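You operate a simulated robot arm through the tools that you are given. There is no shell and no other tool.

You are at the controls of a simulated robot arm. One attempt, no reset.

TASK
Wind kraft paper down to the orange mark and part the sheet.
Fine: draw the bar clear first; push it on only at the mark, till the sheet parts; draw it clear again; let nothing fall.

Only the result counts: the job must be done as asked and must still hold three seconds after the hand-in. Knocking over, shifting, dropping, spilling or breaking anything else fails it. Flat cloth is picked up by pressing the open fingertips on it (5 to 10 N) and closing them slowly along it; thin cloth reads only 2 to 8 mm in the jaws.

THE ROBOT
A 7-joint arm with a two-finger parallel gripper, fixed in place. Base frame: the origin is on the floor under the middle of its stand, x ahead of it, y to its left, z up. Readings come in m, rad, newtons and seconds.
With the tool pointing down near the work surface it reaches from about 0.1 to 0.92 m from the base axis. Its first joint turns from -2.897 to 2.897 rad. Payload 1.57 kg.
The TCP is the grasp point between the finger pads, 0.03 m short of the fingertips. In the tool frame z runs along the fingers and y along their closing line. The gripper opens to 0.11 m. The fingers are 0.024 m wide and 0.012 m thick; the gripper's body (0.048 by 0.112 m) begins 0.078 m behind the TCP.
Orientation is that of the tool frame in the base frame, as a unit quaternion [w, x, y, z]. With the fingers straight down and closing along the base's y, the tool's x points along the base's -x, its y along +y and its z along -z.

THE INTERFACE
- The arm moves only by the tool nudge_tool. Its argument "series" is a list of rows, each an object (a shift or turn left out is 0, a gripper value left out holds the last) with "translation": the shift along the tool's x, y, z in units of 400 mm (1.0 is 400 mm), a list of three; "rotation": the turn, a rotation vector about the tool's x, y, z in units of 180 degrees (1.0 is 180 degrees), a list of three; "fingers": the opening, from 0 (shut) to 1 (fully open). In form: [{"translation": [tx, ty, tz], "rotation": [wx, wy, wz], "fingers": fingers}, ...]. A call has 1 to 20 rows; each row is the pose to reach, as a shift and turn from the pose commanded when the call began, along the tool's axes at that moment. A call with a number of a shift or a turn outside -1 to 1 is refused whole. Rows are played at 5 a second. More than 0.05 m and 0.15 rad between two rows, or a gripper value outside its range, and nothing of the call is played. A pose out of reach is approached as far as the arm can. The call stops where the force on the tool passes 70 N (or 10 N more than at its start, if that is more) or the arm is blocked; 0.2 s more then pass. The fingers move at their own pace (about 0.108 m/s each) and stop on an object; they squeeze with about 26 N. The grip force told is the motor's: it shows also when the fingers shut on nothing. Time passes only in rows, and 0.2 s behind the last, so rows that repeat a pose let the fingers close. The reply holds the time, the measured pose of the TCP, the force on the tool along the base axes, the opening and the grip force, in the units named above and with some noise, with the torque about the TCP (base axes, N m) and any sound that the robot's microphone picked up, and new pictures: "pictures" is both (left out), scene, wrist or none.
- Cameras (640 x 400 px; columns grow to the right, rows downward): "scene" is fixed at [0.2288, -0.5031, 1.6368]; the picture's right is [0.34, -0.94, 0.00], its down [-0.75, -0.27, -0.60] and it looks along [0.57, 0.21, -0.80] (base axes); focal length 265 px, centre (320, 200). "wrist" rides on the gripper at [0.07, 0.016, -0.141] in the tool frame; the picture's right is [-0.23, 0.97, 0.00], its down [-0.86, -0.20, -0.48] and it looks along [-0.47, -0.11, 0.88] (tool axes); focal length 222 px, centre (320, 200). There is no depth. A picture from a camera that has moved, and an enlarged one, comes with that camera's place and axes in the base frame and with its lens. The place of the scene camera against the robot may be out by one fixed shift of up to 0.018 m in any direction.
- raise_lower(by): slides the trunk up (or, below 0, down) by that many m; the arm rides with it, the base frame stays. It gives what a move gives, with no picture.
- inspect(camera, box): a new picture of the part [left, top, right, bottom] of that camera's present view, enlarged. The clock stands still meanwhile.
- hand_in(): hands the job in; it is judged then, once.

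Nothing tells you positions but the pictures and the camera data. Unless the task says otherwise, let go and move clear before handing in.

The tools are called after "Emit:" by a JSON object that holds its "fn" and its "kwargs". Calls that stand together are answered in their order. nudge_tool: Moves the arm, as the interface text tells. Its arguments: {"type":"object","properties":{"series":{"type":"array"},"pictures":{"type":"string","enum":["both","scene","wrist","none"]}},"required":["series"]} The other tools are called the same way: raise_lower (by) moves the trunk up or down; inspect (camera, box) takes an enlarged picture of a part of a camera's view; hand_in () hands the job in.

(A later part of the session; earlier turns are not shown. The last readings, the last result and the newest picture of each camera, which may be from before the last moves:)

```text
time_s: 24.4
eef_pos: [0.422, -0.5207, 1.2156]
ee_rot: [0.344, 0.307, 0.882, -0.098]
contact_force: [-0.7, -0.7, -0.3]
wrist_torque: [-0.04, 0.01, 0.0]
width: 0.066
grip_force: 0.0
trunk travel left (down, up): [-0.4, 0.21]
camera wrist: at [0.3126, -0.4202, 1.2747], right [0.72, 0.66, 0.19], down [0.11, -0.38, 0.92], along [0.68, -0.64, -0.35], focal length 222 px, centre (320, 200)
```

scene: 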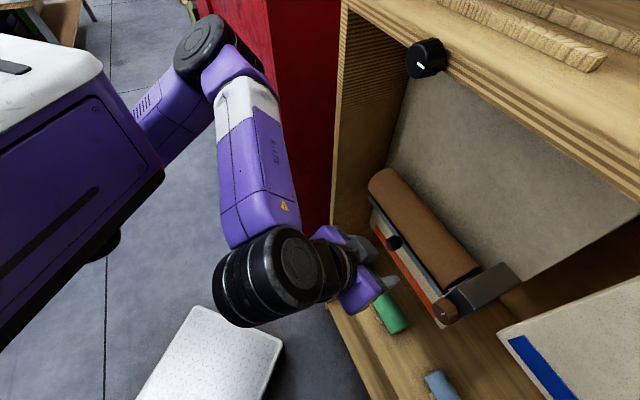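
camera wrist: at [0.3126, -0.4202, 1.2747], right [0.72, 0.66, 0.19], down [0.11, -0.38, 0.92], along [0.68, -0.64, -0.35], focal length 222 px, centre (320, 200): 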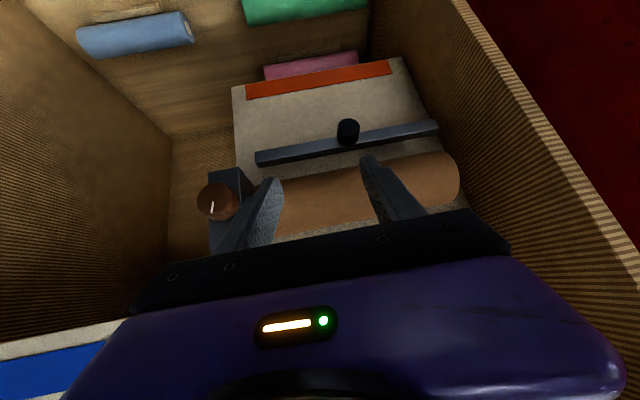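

Now pitched about 48°, and the arm is comfortable here. I'll zoom in on the brown knob from this view to refine its position and read its pointer.

Emit:
{"fn": "inspect", "kwargs": {"camera": "wrist", "box": [180, 140, 300, 260]}}

Emit:
{"fn": "inspect", "kwargs": {"camera": "wrist", "box": [230, 50, 470, 240]}}

Emit:
{"fn": "inspect", "kwargs": {"camera": "scene", "box": [400, 240, 540, 340]}}

```text
3.33 times, centred on (240, 200) of wrist
camera zoom: at [0.3126, -0.4202, 1.2747], right [0.72, 0.66, 0.19], down [0.11, -0.38, 0.92], along [0.68, -0.64, -0.35], focal length 740 px, centre (587, 200)
```

zoom: 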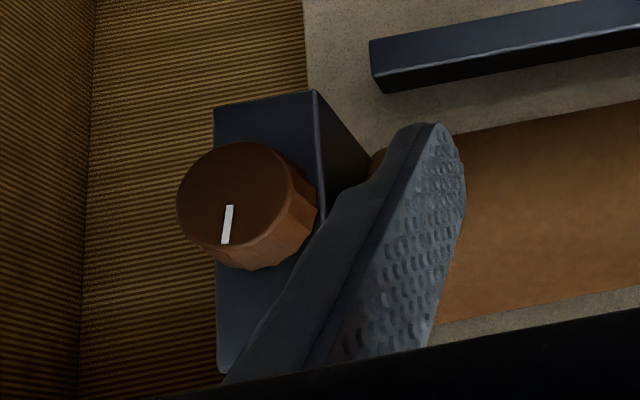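

```text
2.11 times, centred on (350, 145) of wrist
camera zoom: at [0.3126, -0.4202, 1.2747], right [0.72, 0.66, 0.19], down [0.11, -0.38, 0.92], along [0.68, -0.64, -0.35], focal length 468 px, centre (257, 316)
```

zoom: 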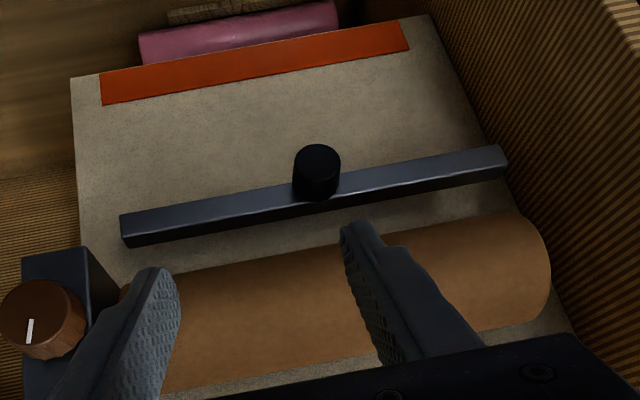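

```text
4.00 times, centred on (470, 290) of scene
camera zoom: at [0.2288, -0.5031, 1.6368], right [0.34, -0.94, 0.0], down [-0.75, -0.27, -0.6], along [0.57, 0.21, -0.8], focal length 1059 px, centre (-280, -160)
```

zoom: 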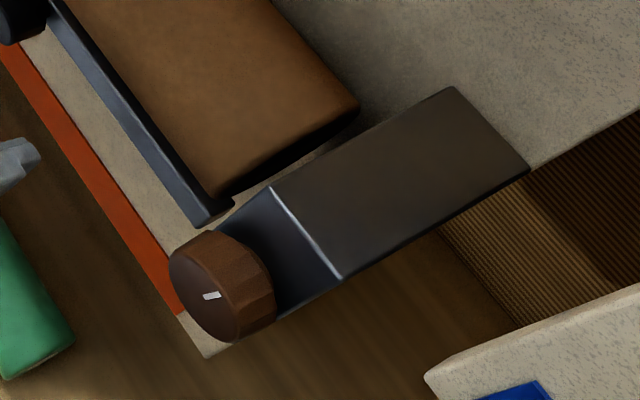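

Three views now agree within a millimetre on the brown knob: face centre at (0.394, -0.653, 1.169), about 39 mm across, standing 23 mm off the gearbox. I'm moving to a pre-grasp pose in front of it, squared to its axis and pitched 45° down.

Emit:
{"fn": "nudge_tool", "kwargs": {"series": [{"translation": [-0.005, -0.07, -0.006], "rotation": [0.01, -0.0045, 0.006], "fingers": 0.6}, {"translation": [-0.01, -0.141, -0.013], "rotation": [0.02, -0.009, 0.0125]}, {"translation": [-0.015, -0.212, -0.02], "rotation": [0.03, -0.0137, 0.0187]}, {"translation": [-0.02, -0.282, -0.026], "rotation": [0.0403, -0.0182, 0.0249]}, {"translation": [-0.02, -0.282, -0.026], "rotation": [0.0403, -0.0182, 0.0249]}]}}

```text
time_s: 25.6
eef_pos: [0.3567, -0.6074, 1.2259]
ee_rot: [0.353, 0.356, 0.852, -0.149]
contact_force: [0.1, 0.1, -0.5]
wrist_torque: [0.03, 0.0, 0.03]
width: 0.0664
grip_force: 0.2
trunk travel left (down, up): [-0.4, 0.21]
camera wrist: at [0.2632, -0.491, 1.2764], right [0.81, 0.57, 0.16], down [0.05, -0.33, 0.94], along [0.59, -0.75, -0.29], focal length 222 px, centre (320, 200)
```

scene: 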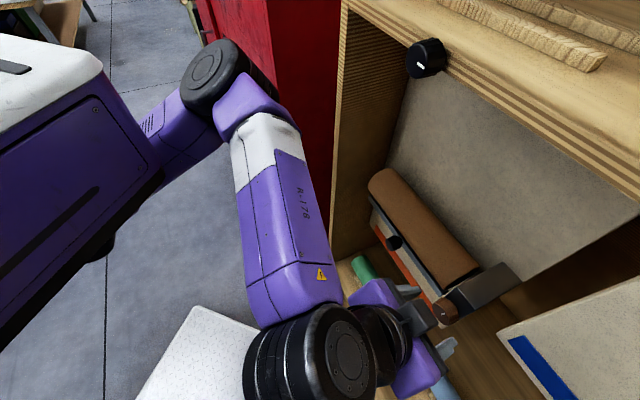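
wrist: 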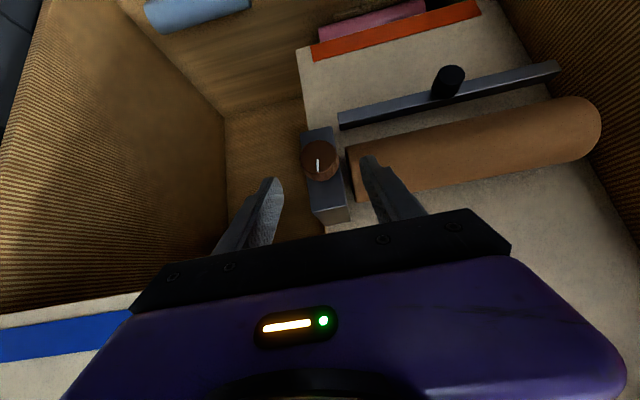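

The knob sits squarely between the open fingers. I'll move in along the tool axis to straddle it, stopping short of the gearbox face.

Emit:
{"fn": "nudge_tool", "kwargs": {"series": [{"translation": [0.003, -0.008, 0.04], "fingers": 0.55}, {"translation": [0.005, -0.013, 0.09], "fingers": 0.55}, {"translation": [0.005, -0.013, 0.13], "fingers": 0.55}, {"translation": [0.005, -0.013, 0.172], "fingers": 0.55}, {"translation": [0.005, -0.013, 0.172], "fingers": 0.55}]}}

Emit:
{"fn": "inspect", "kwargs": {"camera": "wrist", "box": [200, 100, 480, 260]}}

```text
time_s: 26.8
eef_pos: [0.3851, -0.6468, 1.1943]
ee_rot: [0.37, 0.354, 0.845, -0.155]
contact_force: [-0.3, -0.5, 0.1]
wrist_torque: [0.0, -0.02, -0.04]
width: 0.0604
grip_force: 0.1
trunk travel left (down, up): [-0.4, 0.21]
camera wrist: at [0.2909, -0.5279, 1.2388], right [0.8, 0.57, 0.17], down [0.02, -0.3, 0.95], along [0.6, -0.76, -0.25], focal length 222 px, centre (320, 200)
```

scene: 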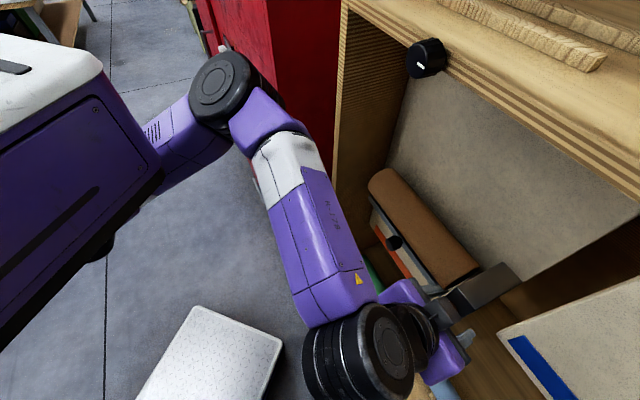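
wrist: 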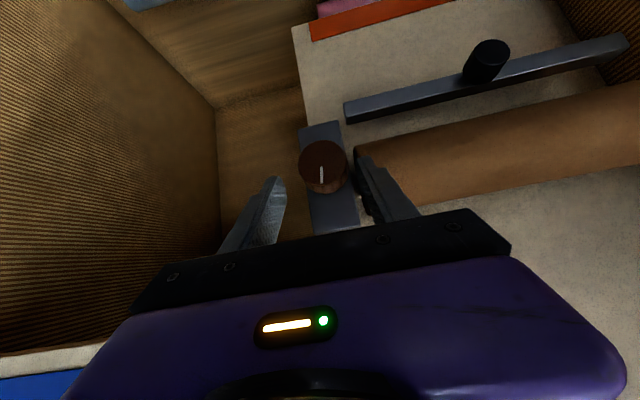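

```text
2.29 times, centred on (340, 180) of wrist
camera zoom: at [0.2909, -0.5279, 1.2388], right [0.8, 0.57, 0.17], down [0.02, -0.3, 0.95], along [0.6, -0.76, -0.25], focal length 508 px, centre (274, 246)
```

zoom: 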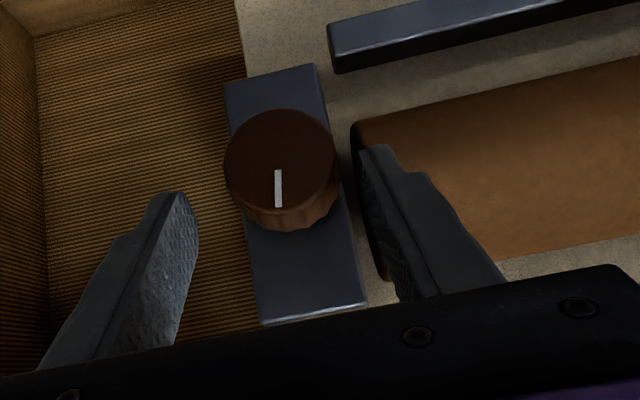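

The hand stopped about 2 cm short in height with no force showing. I'll send a zero move to see whether it settles or is held up.

Emit:
{"fn": "nudge_tool", "kwargs": {"series": [{"translation": [0, 0, 0]}, {"translation": [0, 0, 0]}], "pictures": "none"}}

Emit:
{"fn": "inspect", "kwargs": {"camera": "scene", "box": [180, 30, 540, 400]}}

```text
time_s: 27.4
eef_pos: [0.3851, -0.6473, 1.195]
ee_rot: [0.37, 0.353, 0.845, -0.155]
contact_force: [0.0, 1.0, -1.1]
wrist_torque: [-0.02, 0.02, -0.01]
width: 0.0602
grip_force: 0.0
trunk travel left (down, up): [-0.4, 0.21]
```

```text
1.08 times, centred on (360, 215) of scene (not enlarged: the box is as wide or as high as the picture)
camera zoom: at [0.2288, -0.5031, 1.6368], right [0.34, -0.94, 0.0], down [-0.75, -0.27, -0.6], along [0.57, 0.21, -0.8], focal length 286 px, centre (277, 184)
```

zoom: 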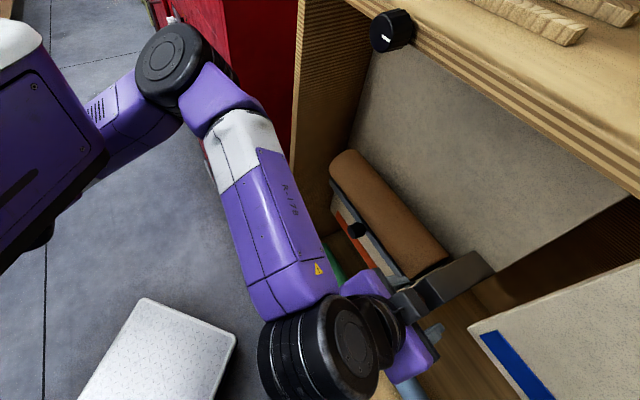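

Emit:
{"fn": "nudge_tool", "kwargs": {"series": [{"translation": [0.018, 0, 0.017]}, {"translation": [0.018, 0, 0.017]}], "pictures": "wrist"}}

```text
time_s: 28.0
eef_pos: [0.3839, -0.6496, 1.1847]
ee_rot: [0.371, 0.355, 0.844, -0.156]
contact_force: [0.5, -0.3, 0.2]
wrist_torque: [0.0, -0.01, 0.05]
width: 0.0607
grip_force: 0.0
trunk travel left (down, up): [-0.4, 0.21]
camera wrist: at [0.2894, -0.5292, 1.2286], right [0.8, 0.57, 0.17], down [0.02, -0.3, 0.95], along [0.6, -0.76, -0.25], focal length 222 px, centre (320, 200)
```

wrist: 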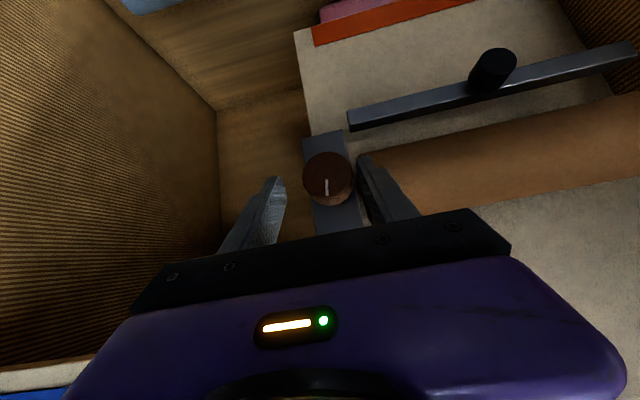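

It does move when commanded directly, so nothing is in the way. I'll finish the alignment: 10 mm down and 5 mm to the left.

Emit:
{"fn": "nudge_tool", "kwargs": {"series": [{"translation": [0.009, 0.006, 0.008]}, {"translation": [0.0185, 0.0125, 0.017]}, {"translation": [0.0185, 0.0125, 0.017]}], "pictures": "wrist"}}

Emit:
{"fn": "inspect", "kwargs": {"camera": "wrist", "box": [220, 110, 460, 260]}}

```text
time_s: 28.8
eef_pos: [0.3886, -0.6443, 1.1767]
ee_rot: [0.369, 0.354, 0.845, -0.155]
contact_force: [-0.5, -0.2, 0.2]
wrist_torque: [0.01, 0.01, 0.01]
width: 0.0606
grip_force: 0.1
trunk travel left (down, up): [-0.4, 0.21]
camera wrist: at [0.293, -0.5251, 1.2195], right [0.8, 0.57, 0.17], down [0.02, -0.3, 0.95], along [0.6, -0.76, -0.25], focal length 222 px, centre (320, 200)
```

wrist: 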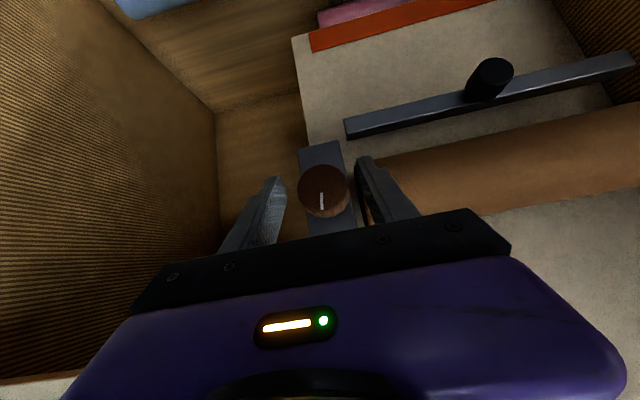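

```text
2.67 times, centred on (340, 185) of wrist
camera zoom: at [0.293, -0.5251, 1.2195], right [0.8, 0.57, 0.17], down [0.02, -0.3, 0.95], along [0.6, -0.76, -0.25], focal length 592 px, centre (267, 240)
```

zoom: 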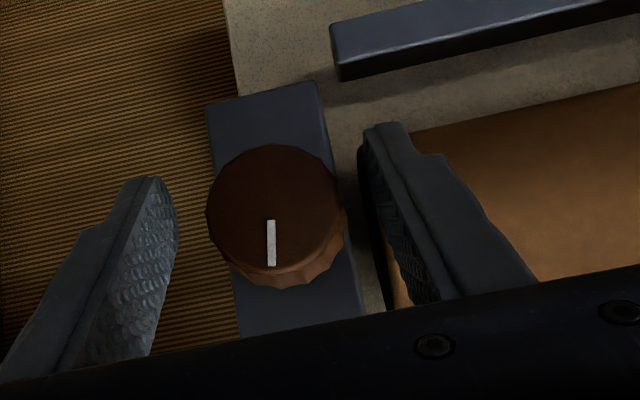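

Well centred now. I'll close on the winding knob.

Emit:
{"fn": "nudge_tool", "kwargs": {"series": [{"fingers": 0.35}, {"fingers": 0.2}, {"fingers": 0}, {"fingers": 0}], "pictures": "wrist"}}

Emit:
{"fn": "inspect", "kwargs": {"camera": "wrist", "box": [220, 110, 460, 260]}}

```text
time_s: 29.8
eef_pos: [0.3898, -0.6417, 1.1758]
ee_rot: [0.369, 0.354, 0.845, -0.155]
contact_force: [5.4, 15.1, 0.1]
wrist_torque: [0.09, -0.03, 0.89]
width: 0.0392
grip_force: 43.9
trunk travel left (down, up): [-0.4, 0.21]
camera wrist: at [0.2937, -0.5243, 1.2195], right [0.8, 0.57, 0.17], down [0.02, -0.3, 0.95], along [0.6, -0.76, -0.25], focal length 222 px, centre (320, 200)
```

wrist: 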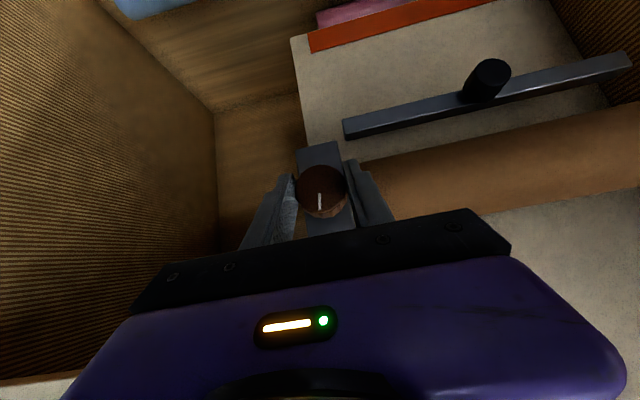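

```text
2.67 times, centred on (340, 185) of wrist
camera zoom: at [0.2937, -0.5243, 1.2195], right [0.8, 0.57, 0.17], down [0.02, -0.3, 0.95], along [0.6, -0.76, -0.25], focal length 592 px, centre (267, 240)
```

zoom: 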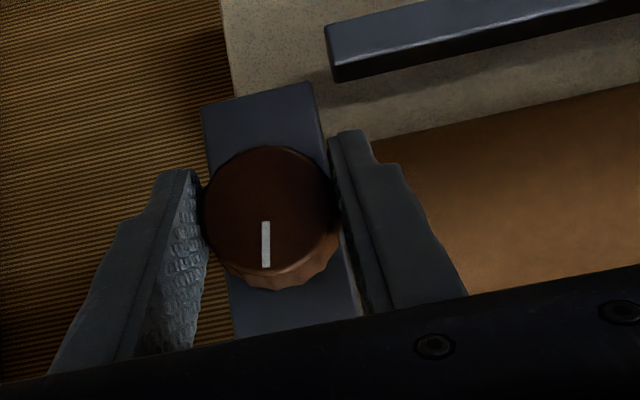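

Gripped at 39 mm. Now a test turn: I'll swing the hand clockwise about the knob axis by about 0.45 rad and watch for load and for paper movement.

Emit:
{"fn": "nudge_tool", "kwargs": {"series": [{"translation": [0, 0.004, 0]}, {"translation": [0, 0.002, 0], "rotation": [-0.0324, -0.0003, 0.0351]}, {"translation": [0.0003, -0.001, 0.0002], "rotation": [-0.0648, -0.0006, 0.0702]}, {"translation": [0.0006, -0.004, 0.0006], "rotation": [-0.0972, -0.0008, 0.1053]}]}}

Emit:
{"fn": "inspect", "kwargs": {"camera": "wrist", "box": [220, 50, 540, 250]}}

Emit:
{"fn": "inspect", "kwargs": {"camera": "scene", "box": [350, 160, 510, 320]}}

```text
time_s: 30.6
eef_pos: [0.3888, -0.6452, 1.173]
ee_rot: [0.399, 0.403, 0.822, -0.051]
contact_force: [-27.8, 16.6, 36.5]
wrist_torque: [-0.37, 0.09, 0.03]
width: 0.0393
grip_force: 44.8
trunk travel left (down, up): [-0.4, 0.21]
stopped in row 4: the force on the tool passed its limit at 118 N (the readings are from after the stop); the commanded pose is now the measured one
camera wrist: at [0.2886, -0.5325, 1.2229], right [0.77, 0.51, 0.39], down [-0.13, -0.47, 0.87], along [0.63, -0.72, -0.3], focal length 222 px, centre (320, 200)
```

scene: 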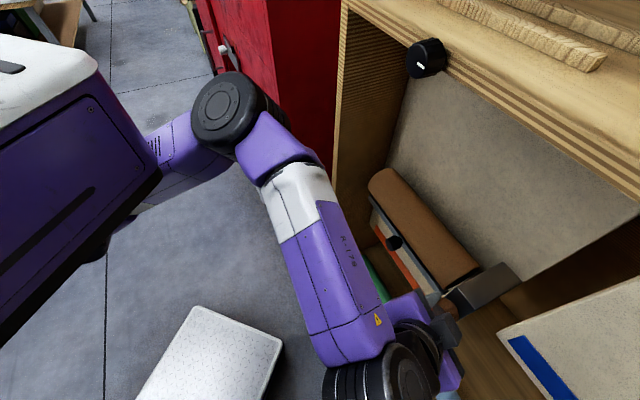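
wrist: 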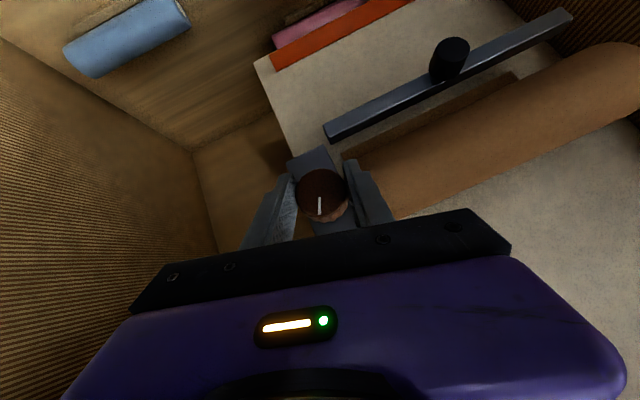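

```text
2.00 times, centred on (380, 150) of wrist
camera zoom: at [0.2886, -0.5325, 1.2229], right [0.77, 0.51, 0.39], down [-0.13, -0.47, 0.87], along [0.63, -0.72, -0.3], focal length 444 px, centre (200, 300)
```

zoom: 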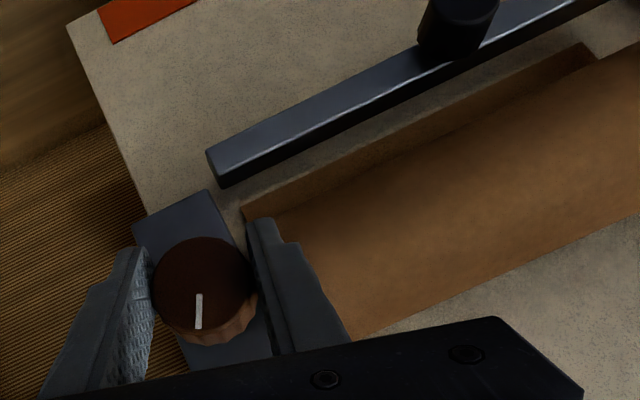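

```text
2.50 times, centred on (430, 240) of scene
camera zoom: at [0.2288, -0.5031, 1.6368], right [0.34, -0.94, 0.0], down [-0.75, -0.27, -0.6], along [0.57, 0.21, -0.8], focal length 662 px, centre (45, 100)
```

zoom: 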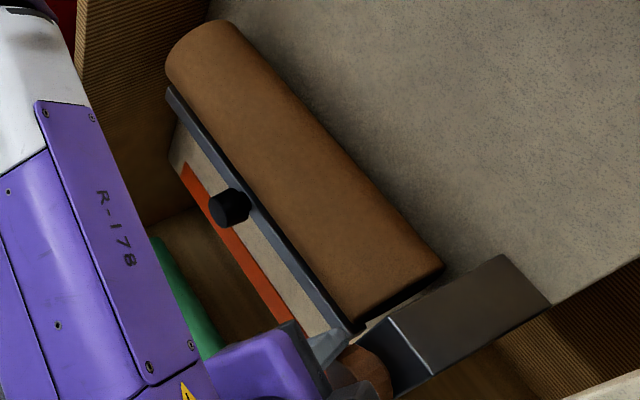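

Turning clockwise is right: a sheet edge now shows below the back of the roll. The force spiked because I turned too fast and the fingertips are pressed near the gearbox face. I'll ease back 3 mm, then turn in smaller, slower steps.

Emit:
{"fn": "nudge_tool", "kwargs": {"series": [{"translation": [0.001, 0.0005, -0.005]}, {"translation": [0.002, 0.001, -0.009]}], "pictures": "none"}}

```text
time_s: 31.2
eef_pos: [0.3896, -0.6438, 1.1699]
ee_rot: [0.399, 0.402, 0.823, -0.048]
contact_force: [-32.0, -18.1, 38.1]
wrist_torque: [-0.4, -0.18, 0.12]
width: 0.0394
grip_force: 44.6
trunk travel left (down, up): [-0.4, 0.21]
```

The knob grip is straining the arm, because it sits near some joint limit in this roll posture. I'll release the knob, back off straight, and try other hand rolls in free space to find one with more wrist range.

Emit:
{"fn": "nudge_tool", "kwargs": {"series": [{"fingers": 0.3}, {"fingers": 0.55}, {"fingers": 0.55}], "pictures": "none"}}

Emit:
{"fn": "nudge_tool", "kwargs": {"series": [{"translation": [0, 0, -0.06]}, {"translation": [0, 0, -0.14]}, {"translation": [0, 0, -0.22]}]}}

```text
time_s: 32.0
eef_pos: [0.3941, -0.6393, 1.1668]
ee_rot: [0.396, 0.402, 0.825, -0.042]
contact_force: [-3.4, 17.5, -10.1]
wrist_torque: [0.69, 0.09, -0.04]
width: 0.0543
grip_force: 0.1
trunk travel left (down, up): [-0.4, 0.21]
```

```text
time_s: 33.0
eef_pos: [0.3547, -0.605, 1.1761]
ee_rot: [0.359, 0.407, 0.84, -0.016]
contact_force: [1.4, -0.6, 0.0]
wrist_torque: [0.01, 0.01, 0.03]
width: 0.0605
grip_force: 0.0
trunk travel left (down, up): [-0.4, 0.21]
stopped in row 3: the arm was blocked; the commanded pose is now the measured one
camera wrist: at [0.2525, -0.5024, 1.2422], right [0.77, 0.5, 0.4], down [-0.07, -0.56, 0.83], along [0.64, -0.66, -0.39], focal length 222 px, centre (320, 200)
```

scene: 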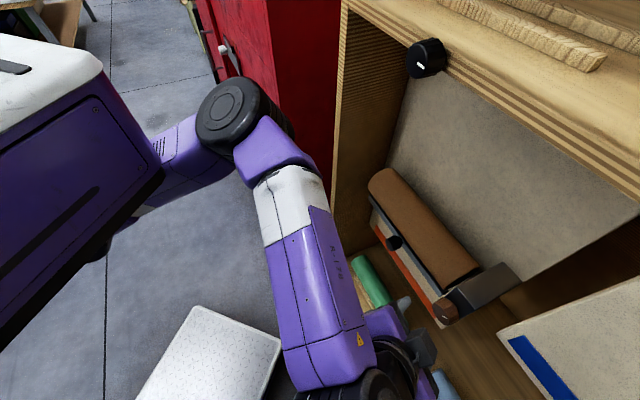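
wrist: 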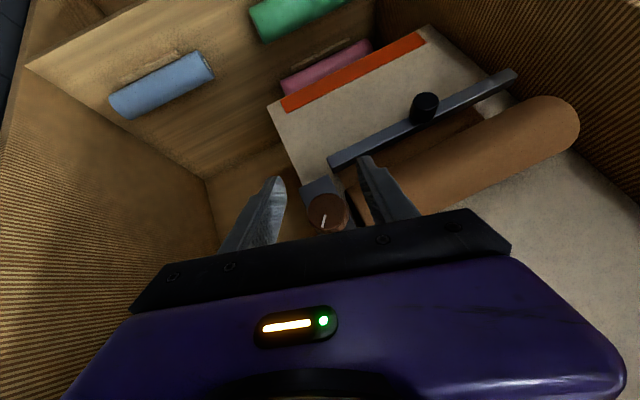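

The hand is clear, but the arm itself binds whenever it comes back toward the robot, most likely the upper arm against the torso box. I'll lower the hand 0.1 m and raise the trunk 0.1 m, so the arm hangs lower relative to the torso and clears that box.

Emit:
{"fn": "nudge_tool", "kwargs": {"series": [{"translation": [0.05, -0.02, 0.06]}, {"translation": [0.1, -0.043, 0.12]}, {"translation": [0.154, -0.066, 0.1855]}], "pictures": "none"}}

Emit:
{"fn": "raise_lower", "kwargs": {"by": 0.1}}

Emit:
{"fn": "nudge_tool", "kwargs": {"series": [{"translation": [0, 0, -0.04]}, {"translation": [0, 0, -0.08]}]}}

```text
time_s: 33.8
eef_pos: [0.3536, -0.604, 1.077]
ee_rot: [0.36, 0.407, 0.839, -0.016]
contact_force: [-0.6, 0.3, 0.4]
wrist_torque: [-0.01, 0.02, 0.0]
width: 0.0604
grip_force: 0.0
trunk travel left (down, up): [-0.4, 0.21]
```

```text
time_s: 35.1
eef_pos: [0.3529, -0.6039, 1.1765]
ee_rot: [0.36, 0.407, 0.839, -0.016]
contact_force: [-0.6, 0.2, -0.5]
wrist_torque: [0.0, 0.0, -0.03]
width: 0.0601
grip_force: 0.1
trunk travel left (down, up): [-0.5, 0.11]
```

```text
time_s: 35.7
eef_pos: [0.335, -0.5934, 1.1985]
ee_rot: [0.36, 0.407, 0.839, -0.015]
contact_force: [0.4, 0.3, -0.7]
wrist_torque: [0.01, -0.02, -0.01]
width: 0.0606
grip_force: 0.1
trunk travel left (down, up): [-0.5, 0.11]
camera wrist: at [0.2339, -0.491, 1.2645], right [0.77, 0.5, 0.4], down [-0.07, -0.56, 0.83], along [0.63, -0.67, -0.39], focal length 222 px, centre (320, 200)
```

scene: 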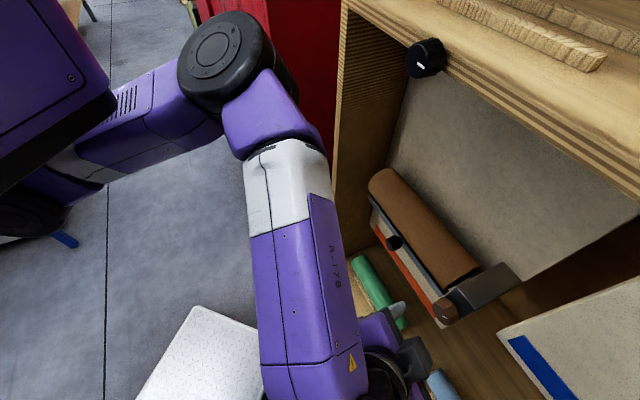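
wrist: 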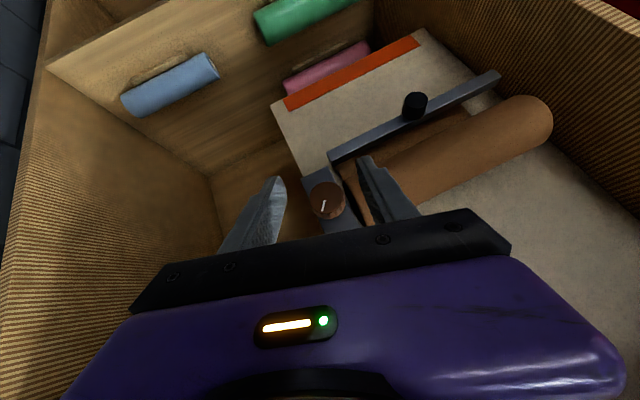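

Raised like this, the arm tracks accurately again. Before gripping, I'll test in free space how far the hand can swing clockwise about the knob's axis.

Emit:
{"fn": "nudge_tool", "kwargs": {"series": [{"rotation": [-0.0319, 0.0002, 0.0267]}, {"rotation": [-0.0639, 0.0003, 0.0534]}, {"rotation": [-0.0958, 0.0005, 0.0801]}, {"rotation": [-0.1278, 0.0007, 0.1068]}, {"rotation": [-0.1597, 0.0008, 0.1335]}, {"rotation": [-0.1916, 0.001, 0.1602]}, {"rotation": [-0.2236, 0.0011, 0.1869]}, {"rotation": [-0.2555, 0.0013, 0.2136]}]}}

```text
time_s: 37.5
eef_pos: [0.3403, -0.5941, 1.1968]
ee_rot: [0.47, 0.488, 0.604, 0.42]
contact_force: [-0.1, 0.1, -0.1]
wrist_torque: [0.01, -0.01, -0.01]
width: 0.0606
grip_force: 0.0
out of reach, approached as far as the arm can: row 8
trunk travel left (down, up): [-0.5, 0.11]
camera wrist: at [0.1991, -0.5298, 1.2302], right [0.21, -0.06, 0.98], down [-0.44, -0.9, 0.04], along [0.88, -0.43, -0.21], focal length 222 px, centre (320, 200)
```

scene: 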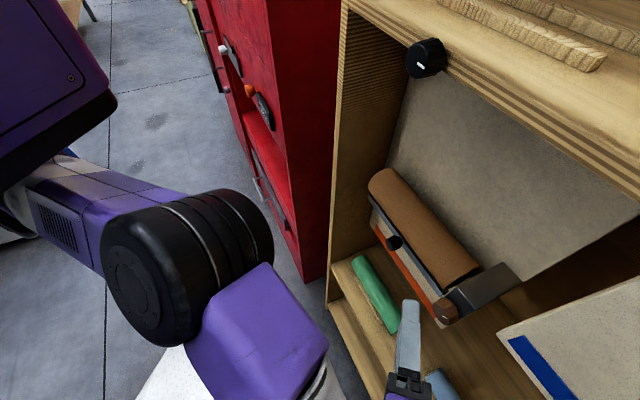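
wrist: 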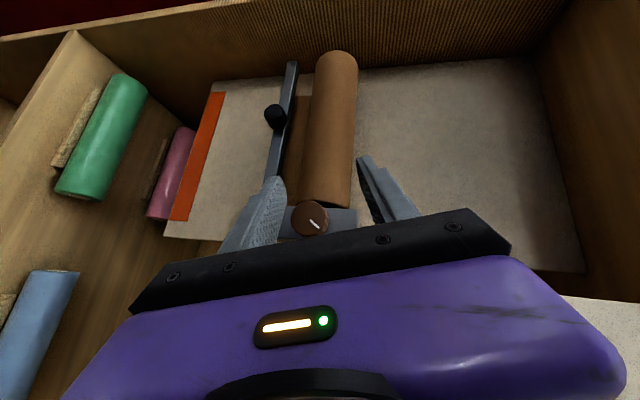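

The hand can swing to about 75° clockwise without trouble. Now I'll test the other way in free space, to about -45°, to find the full stroke, and check the paper position.

Emit:
{"fn": "inspect", "kwargs": {"camera": "wrist", "box": [140, 40, 400, 250]}}

Emit:
{"fn": "nudge_tool", "kwargs": {"series": [{"rotation": [0.0318, -0.0006, -0.0269]}, {"rotation": [0.0636, -0.0011, -0.0539]}, {"rotation": [0.0954, -0.0017, -0.0808]}, {"rotation": [0.1272, -0.0022, -0.1078]}, {"rotation": [0.159, -0.0028, -0.1347]}, {"rotation": [0.1908, -0.0033, -0.1617]}, {"rotation": [0.2226, -0.0039, -0.1886]}, {"rotation": [0.2544, -0.0044, -0.2156]}, {"rotation": [0.2862, -0.005, -0.2425]}, {"rotation": [0.318, -0.0055, -0.2694]}, {"rotation": [0.3498, -0.0061, -0.2964]}, {"rotation": [0.3816, -0.0066, -0.3233]}, {"rotation": [0.4134, -0.0072, -0.3503]}, {"rotation": [0.4452, -0.0077, -0.3772]}, {"rotation": [0.477, -0.0083, -0.4042]}, {"rotation": [0.5088, -0.0088, -0.4311]}]}}

```text
1.90 times, centred on (270, 145) of wrist
camera zoom: at [0.1991, -0.5298, 1.2302], right [0.21, -0.06, 0.98], down [-0.44, -0.9, 0.04], along [0.88, -0.43, -0.21], focal length 423 px, centre (415, 305)
```

zoom: 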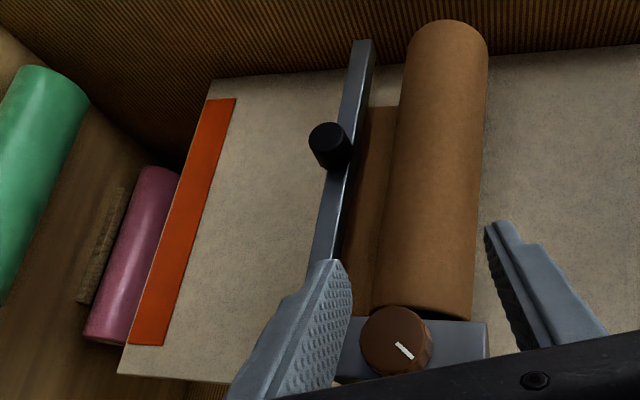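

```text
time_s: 40.9
eef_pos: [0.339, -0.5958, 1.1984]
ee_rot: [0.16, 0.22, 0.847, -0.457]
contact_force: [-1.1, -0.1, -0.1]
wrist_torque: [0.02, -0.02, 0.06]
width: 0.0605
grip_force: 0.0
trunk travel left (down, up): [-0.5, 0.11]
camera wrist: at [0.2783, -0.4518, 1.2283], right [0.7, 0.42, -0.58], down [0.59, 0.11, 0.8], along [0.4, -0.9, -0.17], focal length 222 px, centre (320, 200)
```

scene: 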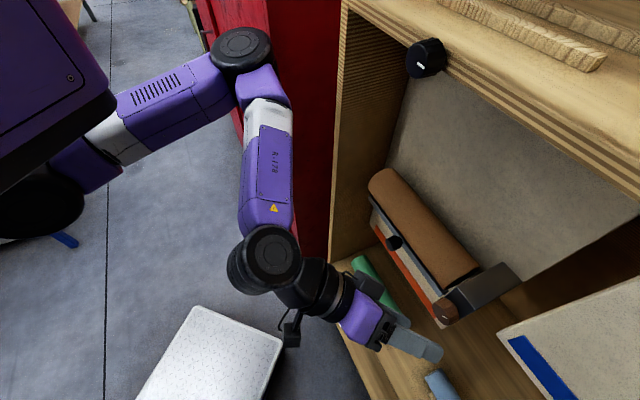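
wrist: 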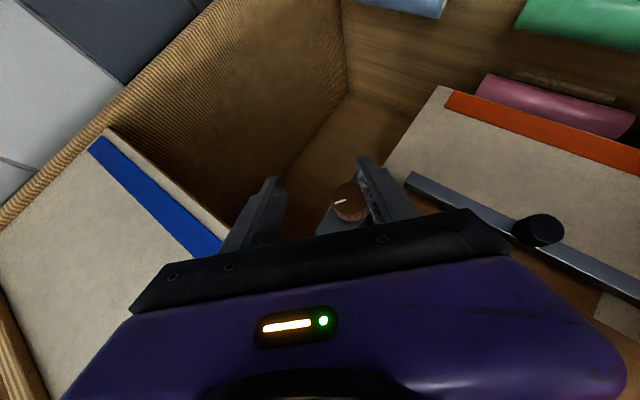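

The full swing from -45° to +75° works at this trunk height. I'll see if it goes another 30° further for a longer stroke.

Emit:
{"fn": "nudge_tool", "kwargs": {"series": [{"rotation": [0.0315, -0.0006, -0.0273]}, {"rotation": [0.063, -0.0011, -0.0545]}, {"rotation": [0.0946, -0.0017, -0.0818]}, {"rotation": [0.1261, -0.0022, -0.1091]}]}}

```text
time_s: 41.9
eef_pos: [0.3394, -0.5954, 1.197]
ee_rot: [0.099, 0.161, 0.813, -0.55]
contact_force: [-0.3, -0.2, -0.1]
wrist_torque: [-0.01, 0.01, 0.01]
width: 0.0606
grip_force: 0.0
out of reach, approached as far as the arm can: row 3, 4
trunk travel left (down, up): [-0.5, 0.11]
camera wrist: at [0.2832, -0.448, 1.2122], right [0.57, 0.3, -0.76], down [0.73, 0.24, 0.64], along [0.38, -0.92, -0.08], focal length 222 px, centre (320, 200)
```

scene: 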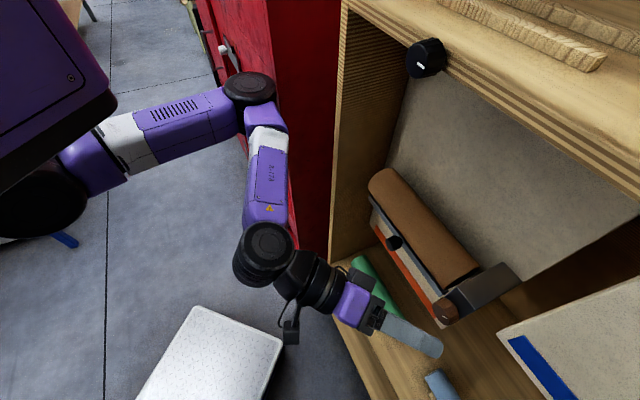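
wrist: 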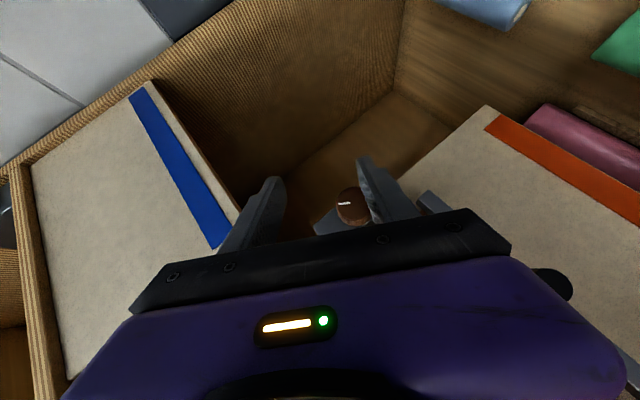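

The usable swing is about -60° to +72°, so I'll use strokes from -50° to about +65°. I'm moving to the -50° pre-grasp in front of the winding knob.

Emit:
{"fn": "nudge_tool", "kwargs": {"series": [{"translation": [-0.04, 0.015, -0.004], "rotation": [-0.0134, 0.0002, 0.0116]}, {"translation": [-0.084, 0.03, -0.008], "rotation": [-0.0269, 0.0005, 0.0232]}, {"translation": [-0.126, 0.046, -0.011], "rotation": [-0.0403, 0.0007, 0.0348]}, {"translation": [-0.126, 0.046, -0.011], "rotation": [-0.0403, 0.0007, 0.0348]}]}}

Emit:
{"fn": "inspect", "kwargs": {"camera": "wrist", "box": [220, 110, 460, 260]}}

```text
time_s: 42.9
eef_pos: [0.3925, -0.5909, 1.1998]
ee_rot: [0.139, 0.199, 0.837, -0.49]
contact_force: [-0.3, -0.1, -0.3]
wrist_torque: [0.0, 0.0, -0.03]
width: 0.0607
grip_force: 0.0
trunk travel left (down, up): [-0.5, 0.11]
camera wrist: at [0.3343, -0.4465, 1.2255], right [0.66, 0.38, -0.65], down [0.64, 0.16, 0.75], along [0.39, -0.91, -0.14], focal length 222 px, centre (320, 200)
```

scene: 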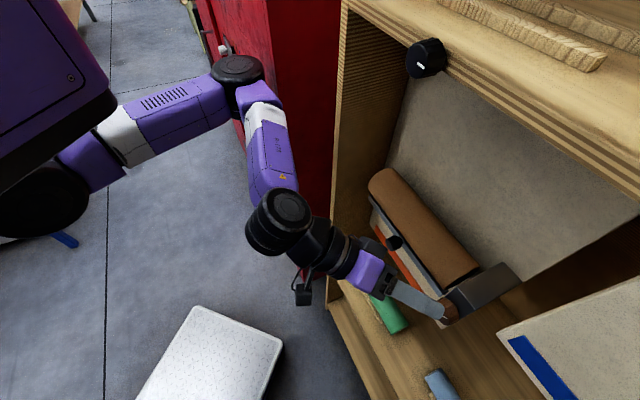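
wrist: 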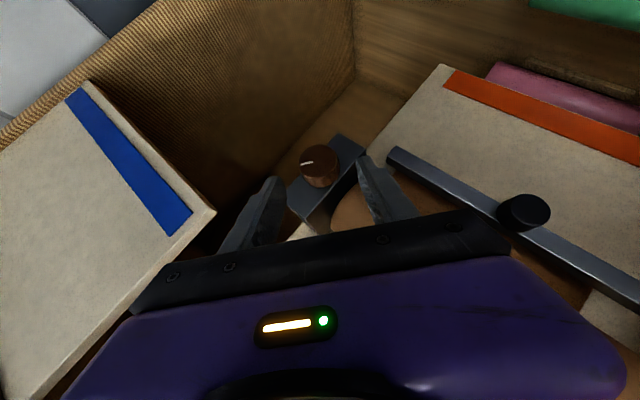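

```text
2.67 times, centred on (340, 185) of wrist
camera zoom: at [0.3343, -0.4465, 1.2255], right [0.66, 0.38, -0.65], down [0.64, 0.16, 0.75], along [0.39, -0.91, -0.14], focal length 592 px, centre (267, 240)
```

zoom: 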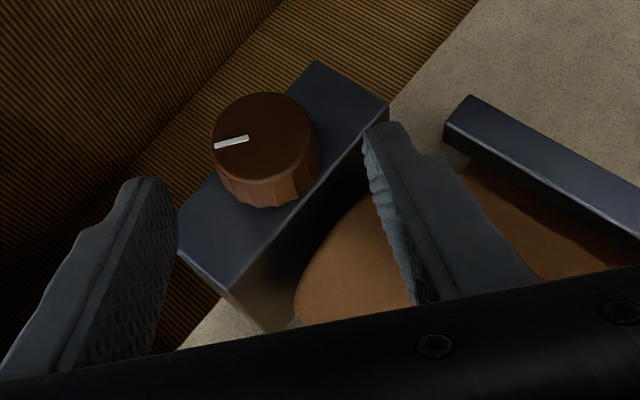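

Good view, and the knob is where expected. I'll move in along the tool axis.

Emit:
{"fn": "nudge_tool", "kwargs": {"series": [{"translation": [0, -0.001, 0.035]}, {"translation": [0, -0.002, 0.07]}, {"translation": [0.0005, -0.003, 0.105]}, {"translation": [0.0005, -0.003, 0.133]}, {"translation": [0.0005, -0.003, 0.133]}], "pictures": "wrist"}}

Emit:
{"fn": "inspect", "kwargs": {"camera": "wrist", "box": [220, 110, 460, 260]}}

```text
time_s: 44.1
eef_pos: [0.3949, -0.6389, 1.1761]
ee_rot: [0.138, 0.198, 0.837, -0.491]
contact_force: [-0.9, 1.3, 1.0]
wrist_torque: [0.03, -0.05, 0.02]
width: 0.0606
grip_force: 0.0
trunk travel left (down, up): [-0.5, 0.11]
camera wrist: at [0.3354, -0.494, 1.2015], right [0.66, 0.38, -0.65], down [0.64, 0.16, 0.75], along [0.39, -0.91, -0.14], focal length 222 px, centre (320, 200)
```

wrist: 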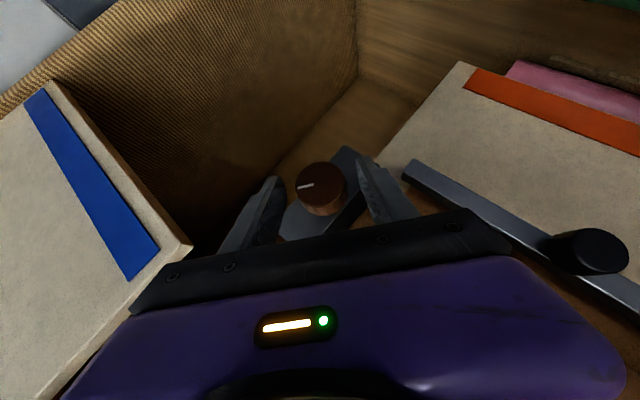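

```text
2.67 times, centred on (340, 185) of wrist
camera zoom: at [0.3354, -0.494, 1.2015], right [0.66, 0.38, -0.65], down [0.64, 0.16, 0.75], along [0.39, -0.91, -0.14], focal length 592 px, centre (267, 240)
```

zoom: 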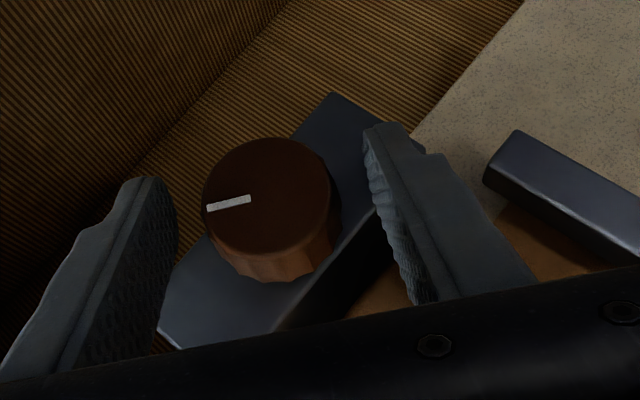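

Accurate arrival and no contact. Closing on the knob.

Emit:
{"fn": "nudge_tool", "kwargs": {"series": [{"fingers": 0.35}, {"fingers": 0.2}, {"fingers": 0}, {"fingers": 0}], "pictures": "wrist"}}

```text
time_s: 45.1
eef_pos: [0.3949, -0.6381, 1.1758]
ee_rot: [0.138, 0.199, 0.837, -0.491]
contact_force: [0.9, 0.4, -2.6]
wrist_torque: [0.56, 0.54, 0.68]
width: 0.0397
grip_force: 44.8
trunk travel left (down, up): [-0.5, 0.11]
camera wrist: at [0.3355, -0.494, 1.2013], right [0.66, 0.38, -0.65], down [0.64, 0.16, 0.75], along [0.39, -0.91, -0.14], focal length 222 px, centre (320, 200)
```

wrist: 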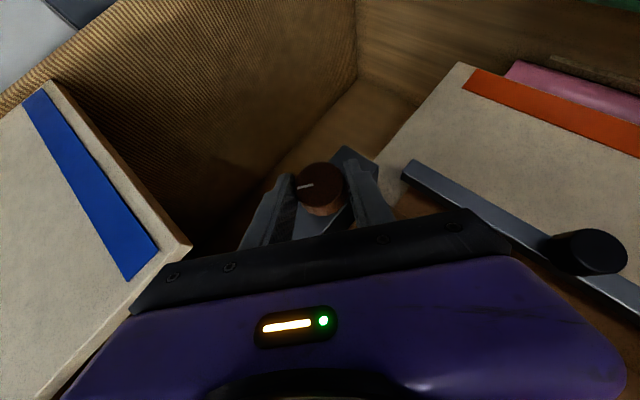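

Gripped with almost no side load. Now I'll turn clockwise slowly, the first 0.64 rad about the knob's axis.

Emit:
{"fn": "nudge_tool", "kwargs": {"series": [{"translation": [0.0001, -0.0022, 0.0001], "rotation": [-0.0192, 0.0003, 0.0167]}, {"translation": [0.0002, -0.0044, 0.0003], "rotation": [-0.0385, 0.0006, 0.0333]}, {"translation": [0.0005, -0.0065, 0.0006], "rotation": [-0.0577, 0.0009, 0.05]}, {"translation": [0.0009, -0.0087, 0.0011], "rotation": [-0.077, 0.0012, 0.0666]}, {"translation": [0.0014, -0.0107, 0.0016], "rotation": [-0.0962, 0.0014, 0.0833]}, {"translation": [0.002, -0.0127, 0.0023], "rotation": [-0.1154, 0.0017, 0.0999]}, {"translation": [0.0028, -0.0146, 0.0032], "rotation": [-0.1347, 0.002, 0.1166]}, {"translation": [0.0036, -0.0164, 0.0041], "rotation": [-0.1539, 0.0023, 0.1332]}]}}

Emit:
{"fn": "inspect", "kwargs": {"camera": "wrist", "box": [220, 50, 640, 280]}}

```text
time_s: 46.9
eef_pos: [0.3918, -0.6423, 1.1798]
ee_rot: [0.276, 0.33, 0.871, -0.237]
contact_force: [3.6, 9.9, -1.1]
wrist_torque: [0.58, 0.47, 1.02]
width: 0.0399
grip_force: 45.1
trunk travel left (down, up): [-0.5, 0.11]
camera wrist: at [0.3125, -0.5161, 1.2343], right [0.83, 0.55, -0.08], down [0.24, -0.23, 0.94], along [0.5, -0.8, -0.32], focal length 222 px, centre (320, 200)
```

scene: 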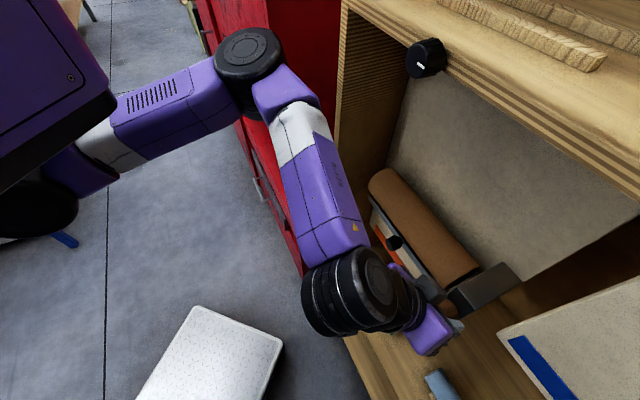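
wrist: 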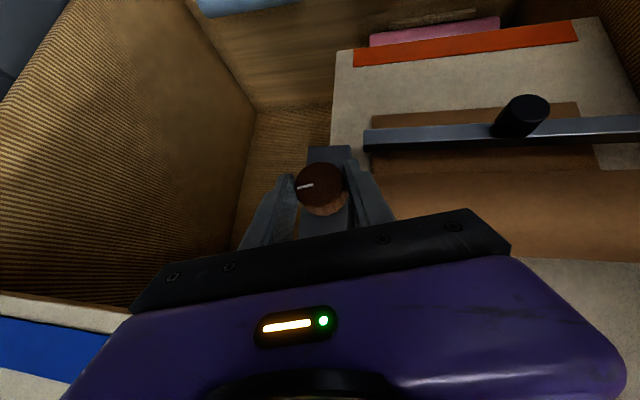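

```text
1.52 times, centred on (430, 165) of wrist
camera zoom: at [0.3125, -0.5161, 1.2343], right [0.83, 0.55, -0.08], down [0.24, -0.23, 0.94], along [0.5, -0.8, -0.32], focal length 338 px, centre (152, 253)
```

zoom: 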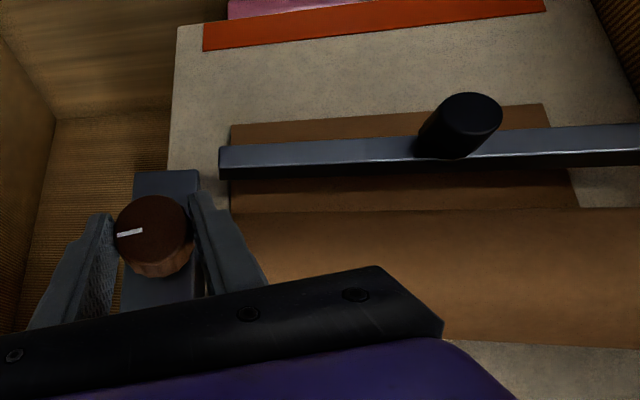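

The paper is winding down well; its edge is already below the bar at about z 1.01. The ratio looks like roughly 0.12 m per radian, so about 1 rad remains. I'll turn another 0.48 rad and measure again.

Emit:
{"fn": "nudge_tool", "kwargs": {"series": [{"translation": [0, 0, 0], "rotation": [-0.0192, 0.0003, 0.0167]}, {"translation": [0.0002, -0.002, 0.0002], "rotation": [-0.0385, 0.0006, 0.0333]}, {"translation": [0.0005, -0.0039, 0.0005], "rotation": [-0.0577, 0.0009, 0.05]}, {"translation": [0.0008, -0.0059, 0.001], "rotation": [-0.077, 0.0012, 0.0666]}, {"translation": [0.0013, -0.0077, 0.0015], "rotation": [-0.0962, 0.0014, 0.0833]}, {"translation": [0.0019, -0.0095, 0.0021], "rotation": [-0.1154, 0.0017, 0.0999]}]}}

Emit:
{"fn": "inspect", "kwargs": {"camera": "wrist", "box": [220, 0, 640, 250]}}

Emit:
{"fn": "inspect", "kwargs": {"camera": "scene", "box": [350, 190, 470, 320]}}

```text
time_s: 48.3
eef_pos: [0.3876, -0.6441, 1.1795]
ee_rot: [0.364, 0.407, 0.837, -0.031]
contact_force: [6.1, 4.4, 4.5]
wrist_torque: [0.13, 0.05, 1.32]
width: 0.0401
grip_force: 45.1
trunk travel left (down, up): [-0.5, 0.11]
camera wrist: at [0.2883, -0.5394, 1.2424], right [0.78, 0.5, 0.38], down [-0.07, -0.53, 0.84], along [0.62, -0.68, -0.38], focal length 222 px, centre (320, 200)
```

scene: 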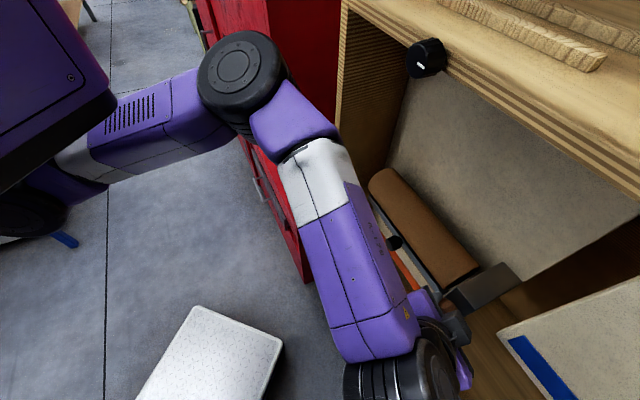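
wrist: 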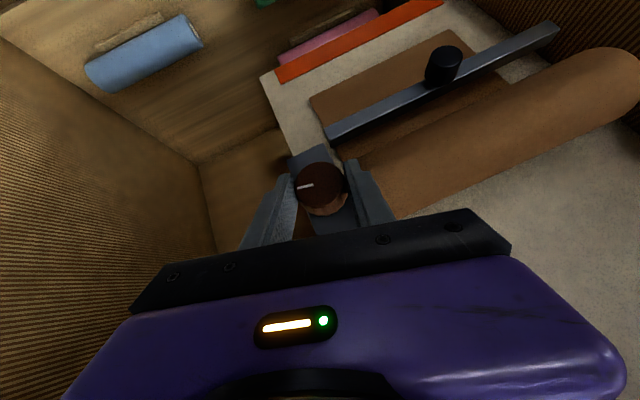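

```text
1.52 times, centred on (430, 125) of wrist
camera zoom: at [0.2883, -0.5394, 1.2424], right [0.78, 0.5, 0.38], down [-0.07, -0.53, 0.84], along [0.62, -0.68, -0.38], focal length 338 px, centre (152, 314)
```

zoom: 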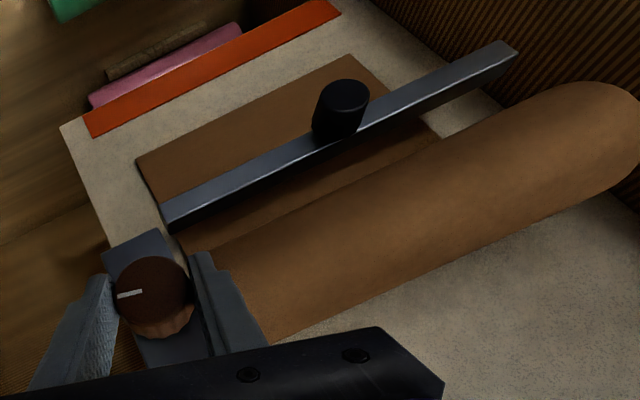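

```text
3.08 times, centred on (410, 255) of scene
camera zoom: at [0.2288, -0.5031, 1.6368], right [0.34, -0.94, 0.0], down [-0.75, -0.27, -0.6], along [0.57, 0.21, -0.8], focal length 815 px, centre (43, 31)
```

zoom: 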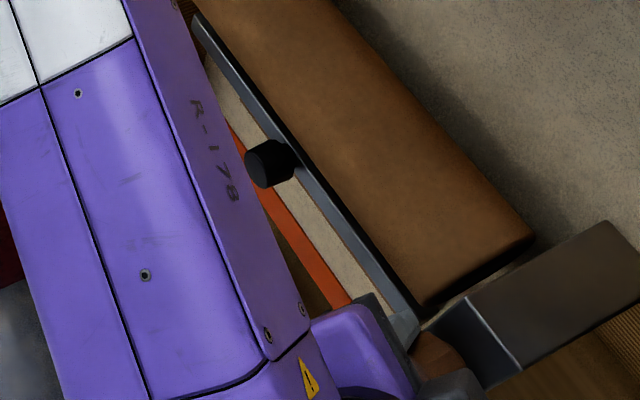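

The edge is now at about z 0.965, so I need roughly another 0.09 m, or about 1 rad. I'll continue with 0.48 rad more.

Emit:
{"fn": "nudge_tool", "kwargs": {"series": [{"translation": [0, 0, 0], "rotation": [-0.0192, 0.0003, 0.0167]}, {"translation": [0.0002, -0.002, 0.0002], "rotation": [-0.0385, 0.0006, 0.0333]}, {"translation": [0.0005, -0.0039, 0.0005], "rotation": [-0.0577, 0.0009, 0.05]}, {"translation": [0.0008, -0.0059, 0.001], "rotation": [-0.077, 0.0012, 0.0666]}, {"translation": [0.0013, -0.0077, 0.0015], "rotation": [-0.0962, 0.0014, 0.0833]}, {"translation": [0.0019, -0.0095, 0.0021], "rotation": [-0.1154, 0.0017, 0.0999]}]}}

Emit:
{"fn": "inspect", "kwargs": {"camera": "wrist", "box": [180, 0, 600, 250]}}

```text
time_s: 49.7
eef_pos: [0.385, -0.6487, 1.1774]
ee_rot: [0.428, 0.461, 0.757, 0.177]
contact_force: [8.7, 3.2, 1.7]
wrist_torque: [-0.12, -0.21, 1.32]
width: 0.04
grip_force: 45.1
trunk travel left (down, up): [-0.5, 0.11]
camera wrist: at [0.264, -0.563, 1.2346], right [0.58, 0.31, 0.76], down [-0.32, -0.77, 0.55], along [0.75, -0.56, -0.35], focal length 222 px, centre (320, 200)
```

scene: 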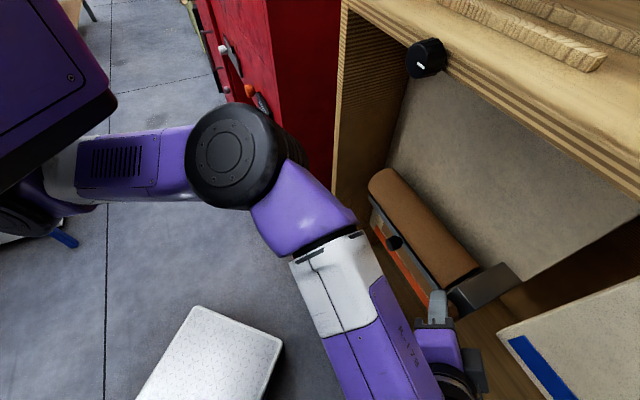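
wrist: 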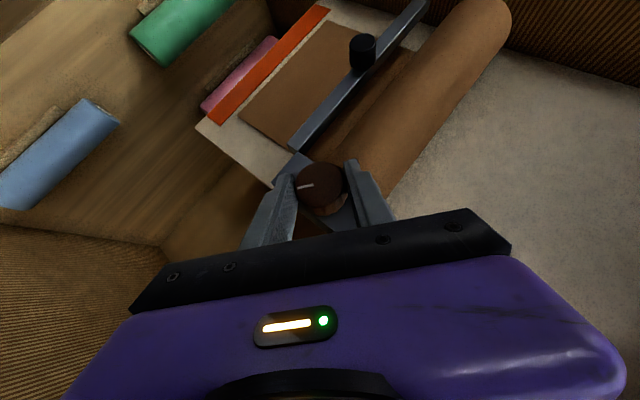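

```text
1.52 times, centred on (390, 125) of wrist
camera zoom: at [0.264, -0.563, 1.2346], right [0.58, 0.31, 0.76], down [-0.32, -0.77, 0.55], along [0.75, -0.56, -0.35], focal length 338 px, centre (213, 314)
```

zoom: 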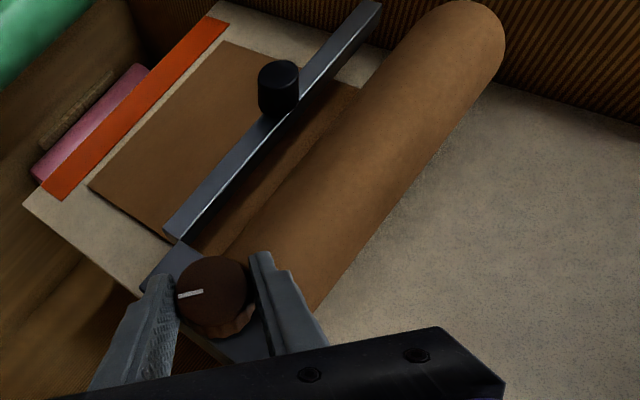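

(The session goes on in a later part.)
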